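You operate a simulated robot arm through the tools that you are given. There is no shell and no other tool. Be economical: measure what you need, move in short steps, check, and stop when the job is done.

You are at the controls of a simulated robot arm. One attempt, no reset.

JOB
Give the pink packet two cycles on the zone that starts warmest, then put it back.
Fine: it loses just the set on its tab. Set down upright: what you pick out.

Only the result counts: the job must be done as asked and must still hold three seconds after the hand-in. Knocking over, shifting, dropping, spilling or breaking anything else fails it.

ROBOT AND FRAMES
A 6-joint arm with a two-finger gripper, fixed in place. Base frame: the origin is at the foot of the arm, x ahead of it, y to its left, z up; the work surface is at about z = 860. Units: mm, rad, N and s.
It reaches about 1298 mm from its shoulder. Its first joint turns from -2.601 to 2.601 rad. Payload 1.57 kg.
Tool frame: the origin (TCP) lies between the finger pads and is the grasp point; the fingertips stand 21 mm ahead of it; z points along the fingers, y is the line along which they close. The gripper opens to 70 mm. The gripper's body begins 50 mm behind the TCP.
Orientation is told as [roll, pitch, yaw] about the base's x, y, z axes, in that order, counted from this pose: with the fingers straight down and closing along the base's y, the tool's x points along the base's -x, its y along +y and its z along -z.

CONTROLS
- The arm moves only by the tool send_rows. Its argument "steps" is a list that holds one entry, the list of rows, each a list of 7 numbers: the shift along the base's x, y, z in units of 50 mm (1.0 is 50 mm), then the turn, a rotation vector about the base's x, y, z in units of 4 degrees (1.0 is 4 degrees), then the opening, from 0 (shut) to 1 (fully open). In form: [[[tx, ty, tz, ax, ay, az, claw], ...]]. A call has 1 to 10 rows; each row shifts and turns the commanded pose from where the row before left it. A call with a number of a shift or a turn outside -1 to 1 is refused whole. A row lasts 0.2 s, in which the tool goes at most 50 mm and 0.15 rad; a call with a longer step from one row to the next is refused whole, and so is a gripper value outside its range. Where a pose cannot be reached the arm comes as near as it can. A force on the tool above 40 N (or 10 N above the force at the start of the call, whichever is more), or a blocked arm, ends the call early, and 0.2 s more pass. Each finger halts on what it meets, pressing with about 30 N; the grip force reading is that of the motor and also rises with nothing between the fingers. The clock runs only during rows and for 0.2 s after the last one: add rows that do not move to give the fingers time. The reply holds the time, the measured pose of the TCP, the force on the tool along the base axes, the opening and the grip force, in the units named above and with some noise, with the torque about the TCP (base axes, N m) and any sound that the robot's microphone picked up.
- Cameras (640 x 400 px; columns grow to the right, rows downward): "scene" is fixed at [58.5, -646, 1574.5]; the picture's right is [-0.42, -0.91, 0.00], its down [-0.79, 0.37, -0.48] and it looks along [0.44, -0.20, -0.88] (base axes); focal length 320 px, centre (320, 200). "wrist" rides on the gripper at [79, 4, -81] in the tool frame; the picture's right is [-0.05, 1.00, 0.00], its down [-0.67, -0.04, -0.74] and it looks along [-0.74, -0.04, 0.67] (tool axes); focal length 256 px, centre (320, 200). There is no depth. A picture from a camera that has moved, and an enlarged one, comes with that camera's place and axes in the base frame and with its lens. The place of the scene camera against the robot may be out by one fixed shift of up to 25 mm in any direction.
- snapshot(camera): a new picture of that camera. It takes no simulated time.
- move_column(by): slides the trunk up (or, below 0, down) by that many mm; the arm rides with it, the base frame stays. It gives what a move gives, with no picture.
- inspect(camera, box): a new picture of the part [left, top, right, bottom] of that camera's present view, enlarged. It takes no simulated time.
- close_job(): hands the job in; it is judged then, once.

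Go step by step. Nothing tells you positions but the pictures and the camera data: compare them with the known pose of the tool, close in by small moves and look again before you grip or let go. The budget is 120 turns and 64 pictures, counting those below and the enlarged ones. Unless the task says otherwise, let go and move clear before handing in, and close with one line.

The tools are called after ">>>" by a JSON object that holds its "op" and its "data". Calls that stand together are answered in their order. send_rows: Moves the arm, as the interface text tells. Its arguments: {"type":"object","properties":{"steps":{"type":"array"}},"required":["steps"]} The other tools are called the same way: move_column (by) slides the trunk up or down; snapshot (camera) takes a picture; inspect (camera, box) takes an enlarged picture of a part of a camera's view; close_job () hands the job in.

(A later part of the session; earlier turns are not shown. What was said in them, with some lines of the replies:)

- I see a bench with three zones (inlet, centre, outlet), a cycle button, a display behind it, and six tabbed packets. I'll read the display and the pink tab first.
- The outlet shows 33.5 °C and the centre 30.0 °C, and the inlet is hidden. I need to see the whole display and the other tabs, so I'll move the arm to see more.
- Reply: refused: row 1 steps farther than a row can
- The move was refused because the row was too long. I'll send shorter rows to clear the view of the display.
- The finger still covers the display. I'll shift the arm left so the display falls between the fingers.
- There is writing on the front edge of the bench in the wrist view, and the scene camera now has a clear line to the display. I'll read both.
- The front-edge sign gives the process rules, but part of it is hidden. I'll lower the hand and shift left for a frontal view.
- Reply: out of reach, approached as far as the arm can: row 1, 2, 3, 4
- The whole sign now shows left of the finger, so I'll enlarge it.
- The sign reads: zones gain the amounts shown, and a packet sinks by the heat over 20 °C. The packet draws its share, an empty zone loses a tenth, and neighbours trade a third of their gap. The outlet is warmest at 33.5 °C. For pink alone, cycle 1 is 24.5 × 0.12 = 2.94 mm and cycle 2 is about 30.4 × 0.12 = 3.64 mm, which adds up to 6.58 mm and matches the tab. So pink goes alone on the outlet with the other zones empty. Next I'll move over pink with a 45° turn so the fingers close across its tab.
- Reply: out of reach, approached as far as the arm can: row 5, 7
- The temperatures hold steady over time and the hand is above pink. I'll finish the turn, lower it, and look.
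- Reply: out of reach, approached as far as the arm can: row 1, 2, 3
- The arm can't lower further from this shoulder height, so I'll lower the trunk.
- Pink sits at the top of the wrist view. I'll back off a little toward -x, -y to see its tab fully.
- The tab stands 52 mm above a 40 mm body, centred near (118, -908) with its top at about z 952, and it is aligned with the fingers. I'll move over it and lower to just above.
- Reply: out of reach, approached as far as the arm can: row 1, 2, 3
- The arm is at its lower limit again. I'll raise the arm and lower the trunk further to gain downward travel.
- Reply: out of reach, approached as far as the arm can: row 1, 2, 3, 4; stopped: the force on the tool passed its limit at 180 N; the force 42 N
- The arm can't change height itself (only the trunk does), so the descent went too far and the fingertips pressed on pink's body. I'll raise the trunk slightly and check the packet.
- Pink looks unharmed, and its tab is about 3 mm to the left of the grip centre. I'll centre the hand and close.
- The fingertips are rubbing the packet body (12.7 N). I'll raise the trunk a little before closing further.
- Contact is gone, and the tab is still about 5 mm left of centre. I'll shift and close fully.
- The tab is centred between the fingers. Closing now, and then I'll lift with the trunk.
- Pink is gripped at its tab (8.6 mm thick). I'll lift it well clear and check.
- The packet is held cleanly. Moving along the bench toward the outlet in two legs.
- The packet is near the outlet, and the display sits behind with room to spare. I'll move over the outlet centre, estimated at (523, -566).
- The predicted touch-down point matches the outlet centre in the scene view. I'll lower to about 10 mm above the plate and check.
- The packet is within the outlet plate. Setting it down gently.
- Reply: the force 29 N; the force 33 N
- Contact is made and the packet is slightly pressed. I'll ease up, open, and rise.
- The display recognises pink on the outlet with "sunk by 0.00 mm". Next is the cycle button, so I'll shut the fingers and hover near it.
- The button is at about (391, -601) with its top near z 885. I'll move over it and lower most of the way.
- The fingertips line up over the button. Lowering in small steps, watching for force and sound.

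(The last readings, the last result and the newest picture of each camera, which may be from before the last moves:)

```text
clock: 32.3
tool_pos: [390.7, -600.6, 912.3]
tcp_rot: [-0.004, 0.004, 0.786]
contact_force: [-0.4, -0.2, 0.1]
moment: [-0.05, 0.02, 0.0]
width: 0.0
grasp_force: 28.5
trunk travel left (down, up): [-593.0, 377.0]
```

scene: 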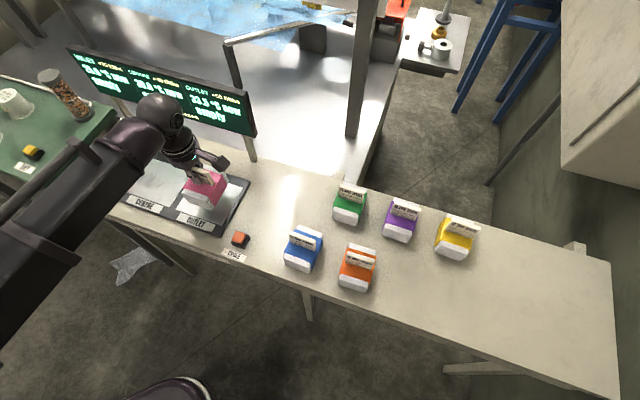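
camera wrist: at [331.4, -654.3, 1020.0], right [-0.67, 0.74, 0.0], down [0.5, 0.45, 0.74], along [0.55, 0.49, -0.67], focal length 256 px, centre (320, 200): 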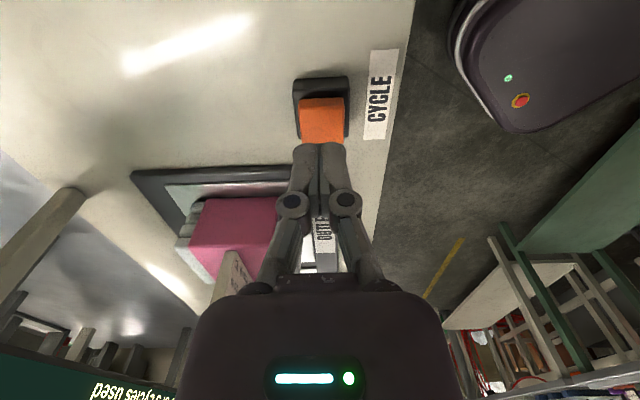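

No contact yet, so I'll keep stepping down.

>>> {"op": "move_column", "data": {"by": -4}}

>>> {"op": "move_column", "data": {"by": -4}}

>>> {"op": "inspect", "data": {"camera": "wrist", "box": [240, 60, 400, 180]}}

```text
clock: 32.8
tool_pos: [390.2, -599.2, 908.4]
tcp_rot: [-0.003, 0.003, 0.785]
contact_force: [-0.4, -0.6, 1.0]
moment: [-0.01, 0.0, 0.03]
width: 5.9
grasp_force: 28.0
trunk travel left (down, up): [-589.0, 381.0]
```

```text
clock: 33.4
tool_pos: [390.8, -600.6, 903.8]
tcp_rot: [-0.003, 0.003, 0.785]
contact_force: [0.9, -1.1, 5.1]
moment: [-0.02, 0.03, 0.0]
width: 6.0
grasp_force: 28.1
trunk travel left (down, up): [-585.0, 385.0]
heard: click
```

```text
3.33 times, centred on (320, 120) of wrist
camera zoom: at [331.4, -654.2, 985.2], right [-0.67, 0.74, 0.0], down [0.5, 0.45, 0.74], along [0.55, 0.49, -0.67], focal length 853 px, centre (320, 467)
```

zoom: 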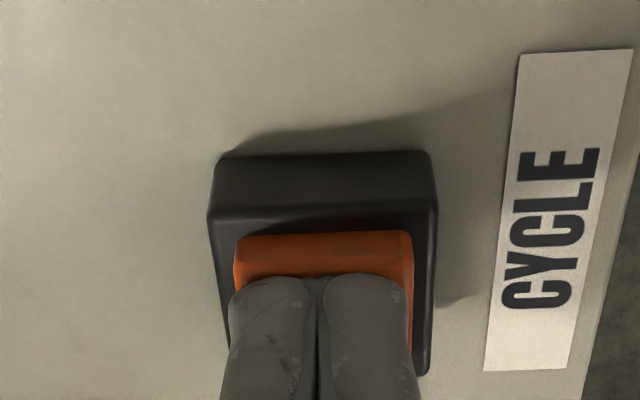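

A click was heard. I'll rise clear and read the display.

>>> {"op": "move_column", "data": {"by": 20}}

>>> {"op": "inspect", "data": {"camera": "scene", "box": [60, 40, 270, 140]}}

```text
clock: 34.0
tool_pos: [390.1, -599.4, 923.5]
tcp_rot: [-0.004, 0.003, 0.785]
contact_force: [0.4, -0.4, -0.5]
moment: [-0.01, 0.03, -0.01]
width: 0.0
grasp_force: 28.7
trunk travel left (down, up): [-605.0, 365.0]
```

```text
3.05 times, centred on (165, 90) of scene
camera zoom: at [58.5, -646.0, 1574.5], right [-0.42, -0.91, 0.0], down [-0.79, 0.37, -0.48], along [0.44, -0.2, -0.88], focal length 977 px, centre (792, 535)
```

zoom: 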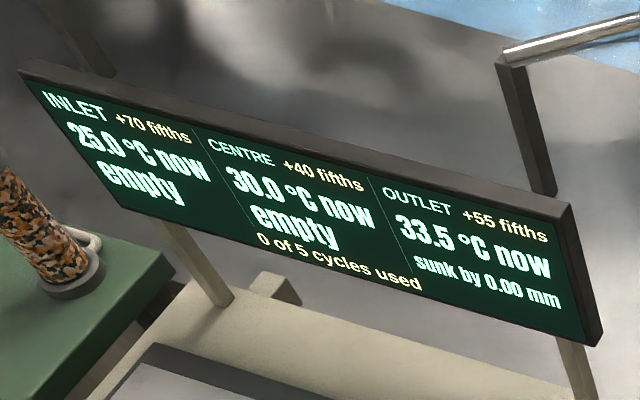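

The count is still 0, so the cycle may be running or registering late. I'll wait and look again.

>>> {"op": "send_rows", "data": {"steps": [[[0, 0, 0, 0, 0, 0, 0], [0, 0, 0, 0, 0, 0, 0], [0, 0, 0, 0, 0, 0, 0], [0, 0, 0, 0, 0, 0, 0], [0, 0, 0, 0, 0, 0, 0], [0, 0, 0, 0, 0, 0, 0], [0, 0, 0, 0, 0, 0, 0], [0, 0, 0, 0, 0, 0, 0], [0, 0, 0, 0, 0, 0, 0], [0, 0, 0, 0, 0, 0, 0]]]}}

>>> {"op": "inspect", "data": {"camera": "scene", "box": [60, 40, 270, 140]}}

```text
clock: 36.2
tool_pos: [390.8, -600.4, 923.4]
tcp_rot: [-0.004, 0.003, 0.784]
contact_force: [-0.9, 0.2, 0.0]
moment: [0.02, 0.0, -0.01]
width: 0.0
grasp_force: 28.4
trunk travel left (down, up): [-605.0, 365.0]
```

```text
3.05 times, centred on (165, 90) of scene
camera zoom: at [58.5, -646.0, 1574.5], right [-0.42, -0.91, 0.0], down [-0.79, 0.37, -0.48], along [0.44, -0.2, -0.88], focal length 977 px, centre (792, 535)
```

zoom: 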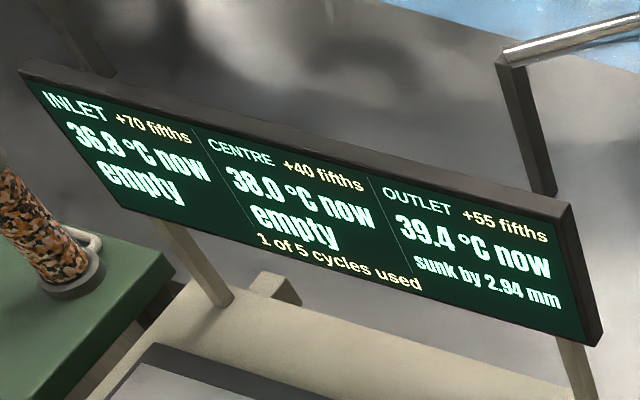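

The readings match the prediction: 36.8 / 38.0 / 39.4 °C, sunk by 2.94 mm, one cycle used. Pressing again the same way.

>>> {"op": "move_column", "data": {"by": -15}}

>>> {"op": "move_column", "data": {"by": -4.5}}

```text
clock: 36.9
tool_pos: [391.2, -601.0, 909.2]
tcp_rot: [-0.002, 0.003, 0.786]
contact_force: [-0.3, -1.6, -0.2]
moment: [0.02, 0.0, 0.02]
width: 6.1
grasp_force: 28.9
trunk travel left (down, up): [-590.0, 380.0]
```

```text
clock: 37.4
tool_pos: [390.6, -600.7, 904.3]
tcp_rot: [-0.004, 0.004, 0.785]
contact_force: [0.2, -0.4, 2.8]
moment: [0.01, 0.01, 0.01]
width: 5.8
grasp_force: 28.8
trunk travel left (down, up): [-586.0, 384.0]
heard: click
```

Clicked again. Rising well clear and waiting for the cycle to finish.

>>> {"op": "move_column", "data": {"by": 160}}

>>> {"op": "send_rows", "data": {"steps": [[[0, 0, 0, 0, 0, 0, 0], [0, 0, 0, 0, 0, 0, 0], [0, 0, 0, 0, 0, 0, 0], [0, 0, 0, 0, 0, 0, 0], [0, 0, 0, 0, 0, 0, 0]]]}}

>>> {"op": "snapshot", "data": {"camera": "wrist"}}

>>> {"op": "inspect", "data": {"camera": "scene", "box": [60, 40, 270, 140]}}

```text
clock: 39.2
tool_pos: [390.9, -600.0, 1063.5]
tcp_rot: [-0.003, 0.004, 0.785]
contact_force: [0.2, 0.6, -0.1]
moment: [0.0, -0.01, -0.01]
width: 0.0
grasp_force: 28.6
trunk travel left (down, up): [-746.0, 224.0]
```

```text
clock: 40.4
tool_pos: [391.5, -600.3, 1065.2]
tcp_rot: [-0.003, 0.004, 0.785]
contact_force: [-0.7, 0.0, -1.2]
moment: [0.01, 0.03, -0.02]
width: 0.0
grasp_force: 28.3
trunk travel left (down, up): [-746.0, 224.0]
```

```text
17 pictures are left
camera wrist: at [331.4, -654.3, 1145.5], right [-0.67, 0.74, 0.0], down [0.5, 0.45, 0.74], along [0.55, 0.49, -0.67], focal length 256 px, centre (320, 200)
```

wrist: 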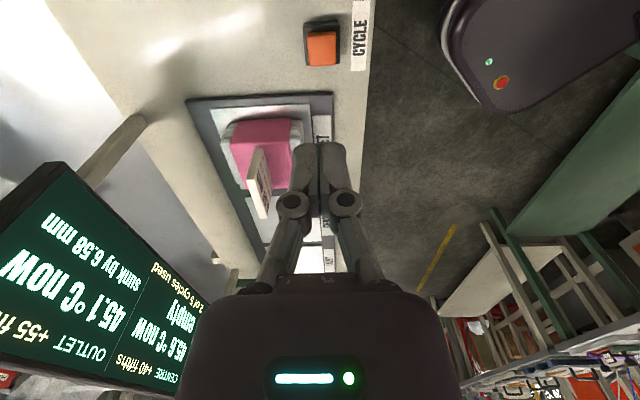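

```text
3.05 times, centred on (165, 90) of scene
camera zoom: at [58.5, -646.0, 1574.5], right [-0.42, -0.91, 0.0], down [-0.79, 0.37, -0.48], along [0.44, -0.2, -0.88], focal length 977 px, centre (792, 535)
```

zoom: 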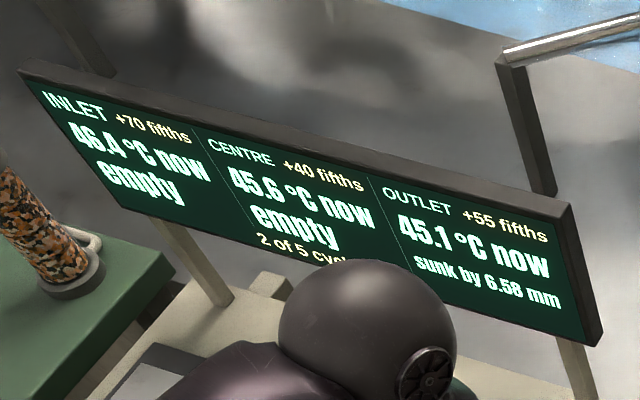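

Exactly 6.58 mm sunk after two cycles. Now I'll fetch the packet: open the fingers and return over the outlet.

>>> {"op": "send_rows", "data": {"steps": [[[0.8, 0.2, 0, 0, 0, 0, 0.6], [0.8, 0.2, 0, 0, 0, 0, 0.6], [0.8, 0.2, 0, 0, 0, 0, 0.6], [0.2, 0.03, 0, 0, 0, 0, 0.6], [0, 0, 0, 0, 0, 0, 0.6]]]}}

>>> {"op": "snapshot", "data": {"camera": "wrist"}}

```text
clock: 41.6
tool_pos: [521.6, -570.5, 1064.7]
tcp_rot: [-0.004, 0.005, 0.785]
contact_force: [0.8, -0.2, -1.0]
moment: [-0.01, 0.0, 0.02]
width: 41.9
grasp_force: 0.0
trunk travel left (down, up): [-746.0, 224.0]
```

```text
15 pictures are left
camera wrist: at [461.7, -624.1, 1145.4], right [-0.67, 0.74, 0.0], down [0.5, 0.45, 0.74], along [0.55, 0.49, -0.67], focal length 256 px, centre (320, 200)
```

wrist: 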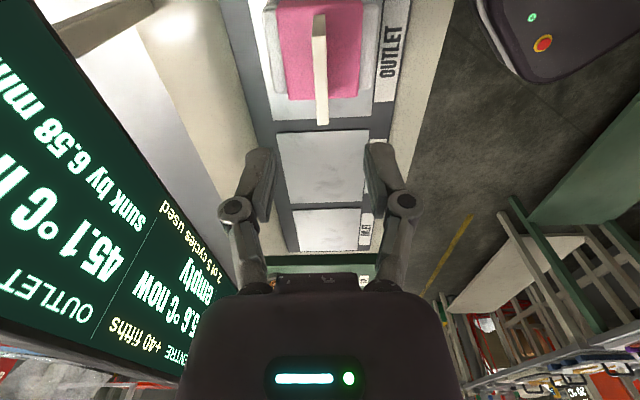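

The tab is at the same place relative to the hand. Lowering to grip height.

>>> {"op": "move_column", "data": {"by": -123}}

>>> {"op": "send_rows", "data": {"steps": [[[0, 0, 0, 0, 0, 0, 0.3], [0, 0, 0, 0, 0, 0, 0], [0, 0, 0, 0, 0, 0, 0], [0, 0, 0, 0, 0, 0, 0], [0, 0, 0, 0, 0, 0, 0]]]}}

```text
clock: 43.2
tool_pos: [521.0, -570.3, 941.5]
tcp_rot: [-0.004, 0.003, 0.785]
contact_force: [-0.9, 0.2, 0.3]
moment: [0.01, 0.01, -0.03]
width: 42.0
grasp_force: 0.0
trunk travel left (down, up): [-623.0, 347.0]
```

```text
clock: 44.4
tool_pos: [520.0, -570.5, 942.6]
tcp_rot: [-0.008, 0.004, 0.785]
contact_force: [8.6, -8.2, 31.5]
moment: [-0.2, -0.17, -0.03]
width: 8.7
grasp_force: 29.8
trunk travel left (down, up): [-623.0, 347.0]
```

Gripped (8.7 mm), with the tips lightly pressing the body. Lifting well clear.

>>> {"op": "move_column", "data": {"by": 184}}

>>> {"op": "snapshot", "data": {"camera": "wrist"}}

```text
clock: 46.4
tool_pos: [520.5, -570.9, 1124.3]
tcp_rot: [-0.001, 0.004, 0.784]
contact_force: [-0.4, 0.2, -1.0]
moment: [0.0, -0.01, -0.01]
width: 8.6
grasp_force: 29.5
trunk travel left (down, up): [-807.0, 163.0]
```

```text
14 pictures are left
camera wrist: at [461.6, -624.3, 1206.3], right [-0.67, 0.74, 0.0], down [0.5, 0.45, 0.74], along [0.55, 0.49, -0.67], focal length 256 px, centre (320, 200)
```

wrist: 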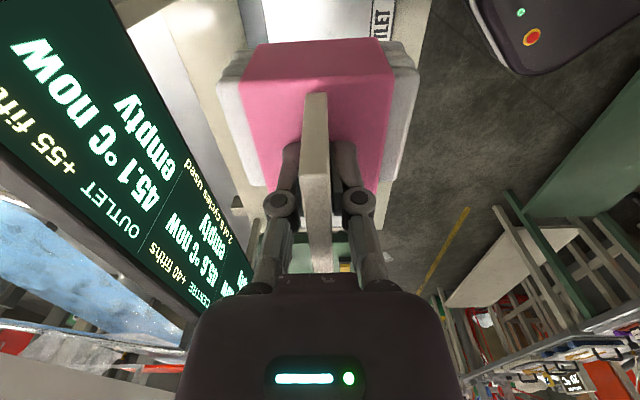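

Held cleanly. Carrying it back to its original spot, where I take the tab centre to be near (118, -908.5).

>>> {"op": "send_rows", "data": {"steps": [[[-0.671, -0.5627, 0, 0, 0, 0, 0], [-0.671, -0.5627, 0, 0, 0, 0, 0], [-0.671, -0.5627, 0, 0, 0, 0, 0], [-0.671, -0.5627, 0, 0, 0, 0, 0], [-0.671, -0.5627, 0, 0, 0, 0, 0], [-0.671, -0.5627, 0, 0, 0, 0, 0], [-0.671, -0.5627, 0, 0, 0, 0, 0], [-0.671, -0.5627, 0, 0, 0, 0, 0], [-0.671, -0.5627, 0, 0, 0, 0, 0], [-0.671, -0.5627, 0, 0, 0, 0, 0]]]}}

>>> {"op": "send_rows", "data": {"steps": [[[-0.671, -0.5627, 0, 0, 0, 0, 0], [-0.671, -0.5627, 0, 0, 0, 0, 0], [0, 0, 0, 0, 0, 0, 0]]]}}

>>> {"op": "snapshot", "data": {"camera": "scene"}}

```text
clock: 48.6
tool_pos: [184.1, -855.0, 1124.8]
tcp_rot: [-0.004, 0.004, 0.786]
contact_force: [-0.6, 0.1, -1.1]
moment: [0.03, -0.03, 0.0]
width: 8.1
grasp_force: 30.7
trunk travel left (down, up): [-807.0, 163.0]
```

```text
clock: 49.4
tool_pos: [115.3, -907.4, 1125.5]
tcp_rot: [-0.004, 0.001, 0.786]
contact_force: [0.3, -0.1, -1.2]
moment: [0.01, 0.0, -0.04]
width: 8.4
grasp_force: 30.1
trunk travel left (down, up): [-807.0, 163.0]
```

```text
13 pictures are left
```

scene: 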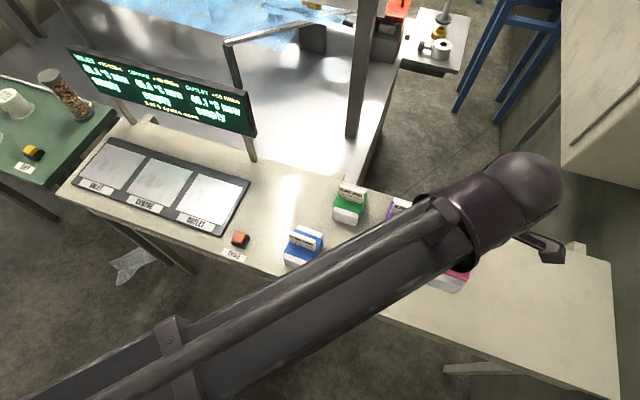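

I'll apply a small correction and lower to just above the bench.

>>> {"op": "send_rows", "data": {"steps": [[[0.05, -0.02, 0, 0, 0, 0, 0], [0, 0, 0, 0, 0, 0, 0]]]}}

>>> {"op": "move_column", "data": {"by": -178}}

>>> {"op": "move_column", "data": {"by": -5}}

>>> {"op": "snapshot", "data": {"camera": "wrist"}}

```text
clock: 50.0
tool_pos: [119.8, -909.3, 1124.7]
tcp_rot: [-0.003, 0.007, 0.786]
contact_force: [0.4, -0.6, -2.0]
moment: [0.02, -0.01, 0.04]
width: 8.3
grasp_force: 30.2
trunk travel left (down, up): [-807.0, 163.0]
```

```text
clock: 52.0
tool_pos: [120.5, -910.2, 946.9]
tcp_rot: [-0.004, 0.004, 0.784]
contact_force: [0.3, 0.7, -1.1]
moment: [-0.01, -0.02, -0.01]
width: 8.0
grasp_force: 30.0
trunk travel left (down, up): [-629.0, 341.0]
```

```text
clock: 52.5
tool_pos: [120.2, -909.6, 941.8]
tcp_rot: [-0.003, 0.004, 0.785]
contact_force: [0.3, 1.0, -0.8]
moment: [0.01, -0.04, -0.01]
width: 8.5
grasp_force: 30.1
trunk travel left (down, up): [-624.0, 346.0]
```

```text
12 pictures are left
camera wrist: at [60.4, -963.4, 1023.3], right [-0.67, 0.74, 0.0], down [0.5, 0.45, 0.74], along [0.55, 0.49, -0.67], focal length 256 px, centre (320, 200)
```

wrist: 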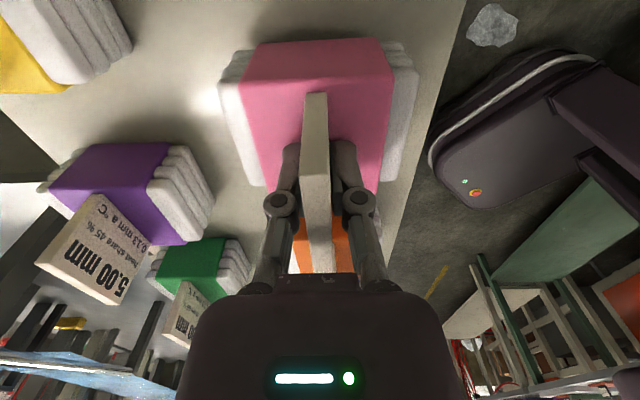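

Nearly down. A 1–2 mm nudge, then small steps to contact.

>>> {"op": "send_rows", "data": {"steps": [[[-0.03, 0.03, 0, 0, 0, 0, 0], [0, 0, 0, 0, 0, 0, 0]]]}}

>>> {"op": "move_column", "data": {"by": -4}}

>>> {"op": "move_column", "data": {"by": -2}}

```text
clock: 53.1
tool_pos: [117.7, -907.6, 942.7]
tcp_rot: [-0.003, 0.006, 0.785]
contact_force: [-0.4, -0.4, -1.2]
moment: [0.0, 0.01, 0.0]
width: 8.3
grasp_force: 30.1
trunk travel left (down, up): [-624.0, 346.0]
```

```text
clock: 53.6
tool_pos: [117.8, -908.3, 937.0]
tcp_rot: [-0.004, 0.004, 0.785]
contact_force: [-0.4, -0.1, -1.2]
moment: [0.01, -0.01, 0.04]
width: 8.3
grasp_force: 29.8
trunk travel left (down, up): [-620.0, 350.0]
```

```text
clock: 54.2
tool_pos: [117.9, -907.7, 936.7]
tcp_rot: [-0.002, 0.004, 0.786]
contact_force: [-0.3, 0.4, -1.1]
moment: [0.02, 0.0, 0.0]
width: 8.4
grasp_force: 29.9
trunk travel left (down, up): [-618.0, 352.0]
```

>>> {"op": "move_column", "data": {"by": -2}}

>>> {"op": "move_column", "data": {"by": -2}}

```text
clock: 54.7
tool_pos: [117.2, -907.9, 933.8]
tcp_rot: [-0.003, 0.003, 0.785]
contact_force: [-0.7, -0.4, -0.4]
moment: [0.0, 0.01, -0.04]
width: 8.5
grasp_force: 29.7
trunk travel left (down, up): [-616.0, 354.0]
```

```text
clock: 55.2
tool_pos: [118.3, -907.3, 931.6]
tcp_rot: [-0.004, 0.002, 0.785]
contact_force: [0.2, 0.5, -1.4]
moment: [0.01, 0.02, 0.0]
width: 8.3
grasp_force: 29.9
trunk travel left (down, up): [-614.0, 356.0]
```

Still hanging free (about -1 N), so I'll keep stepping down.

>>> {"op": "move_column", "data": {"by": -2}}

>>> {"op": "move_column", "data": {"by": -2}}

```text
clock: 55.7
tool_pos: [116.6, -906.7, 930.4]
tcp_rot: [-0.005, 0.003, 0.787]
contact_force: [1.0, -1.5, 6.2]
moment: [0.05, -0.06, 0.0]
width: 8.6
grasp_force: 29.8
trunk travel left (down, up): [-612.0, 358.0]
```

```text
clock: 56.2
tool_pos: [118.0, -907.9, 930.3]
tcp_rot: [-0.008, 0.008, 0.786]
contact_force: [2.6, -12.3, 33.9]
moment: [-0.07, -0.17, -0.04]
width: 8.7
grasp_force: 30.1
trunk travel left (down, up): [-610.0, 360.0]
```

Touched down. Easing up 2 mm, opening, and rising slightly.

>>> {"op": "move_column", "data": {"by": 2}}

>>> {"op": "send_rows", "data": {"steps": [[[0, 0, 0, 0, 0, 0, 0.25], [0, 0, 0, 0, 0, 0, 0.5], [0, 0, 0, 0, 0, 0, 0.5], [0, 0, 0, 0, 0, 0, 0.5]]]}}

>>> {"op": "move_column", "data": {"by": 160}}

>>> {"op": "send_rows", "data": {"steps": [[[0.8, 0.5, 0, 0, 0, 0, 0.5], [0.8, 0.5, 0, 0, 0, 0, 0.5], [0.8, 0.5, 0, 0, 0, 0, 0.5], [0.8, 0.5, 0, 0, 0, 0, 0.5], [0.8, 0.5, 0, 0, 0, 0, 0.5], [0.8, 0.5, 0, 0, 0, 0, 0.5]]]}}

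>>> {"op": "snapshot", "data": {"camera": "scene"}}

>>> {"op": "inspect", "data": {"camera": "scene", "box": [380, 240, 460, 320]}}

```text
clock: 56.8
tool_pos: [118.2, -906.9, 930.2]
tcp_rot: [-0.004, 0.003, 0.785]
contact_force: [0.2, -3.8, 9.6]
moment: [-0.25, 0.28, 0.07]
width: 8.2
grasp_force: 29.6
trunk travel left (down, up): [-612.0, 358.0]
```

```text
clock: 57.8
tool_pos: [117.8, -908.1, 929.7]
tcp_rot: [-0.004, 0.005, 0.785]
contact_force: [0.7, 0.2, 0.1]
moment: [-0.01, 0.02, -0.01]
width: 35.0
grasp_force: 0.0
trunk travel left (down, up): [-612.0, 358.0]
```

```text
clock: 59.6
tool_pos: [117.6, -908.5, 1089.5]
tcp_rot: [-0.003, 0.003, 0.784]
contact_force: [1.8, -0.5, 0.5]
moment: [0.01, -0.01, -0.03]
width: 34.8
grasp_force: 0.0
trunk travel left (down, up): [-772.0, 198.0]
```

```text
clock: 61.0
tool_pos: [358.1, -759.3, 1090.6]
tcp_rot: [-0.004, 0.005, 0.784]
contact_force: [0.4, 0.2, -0.7]
moment: [-0.01, 0.03, 0.01]
width: 34.9
grasp_force: 0.0
trunk travel left (down, up): [-772.0, 198.0]
```

```text
11 pictures are left
```

scene: 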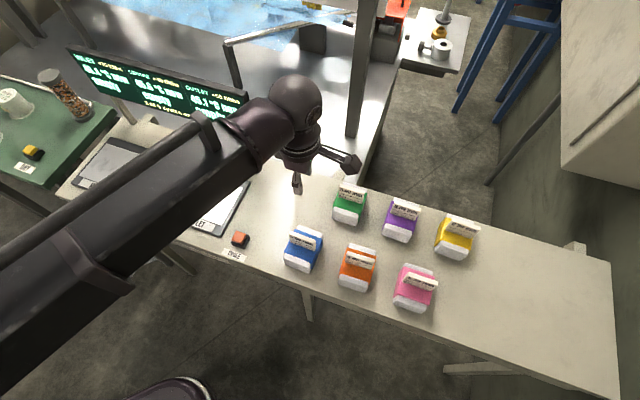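

```text
5.00 times, centred on (420, 280) of scene
camera zoom: at [58.5, -646.0, 1574.5], right [-0.42, -0.91, 0.0], down [-0.79, 0.37, -0.48], along [0.44, -0.2, -0.88], focal length 1602 px, centre (-180, -200)
```

zoom: 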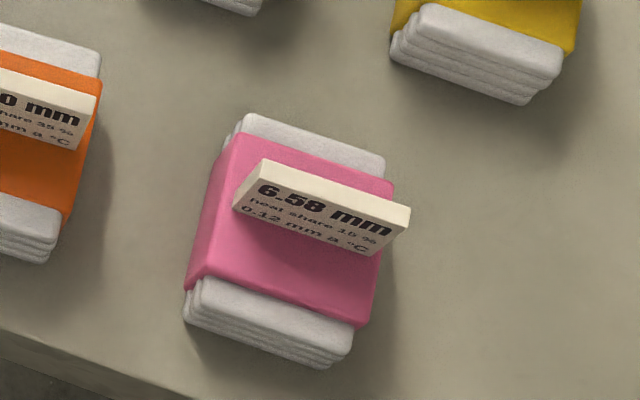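

Pink stands upright on its original spot, matching the first picture to within a couple of millimetres. The other packets look unmoved and the hand is clear, so I'm handing in.

>>> {"op": "close_job", "data": {}}

```text
The job is handed in.
```

The pink packet got two cycles on the outlet, the zone that started warmest, and sank 6.58 mm as its tab says; it now stands upright back in its place.
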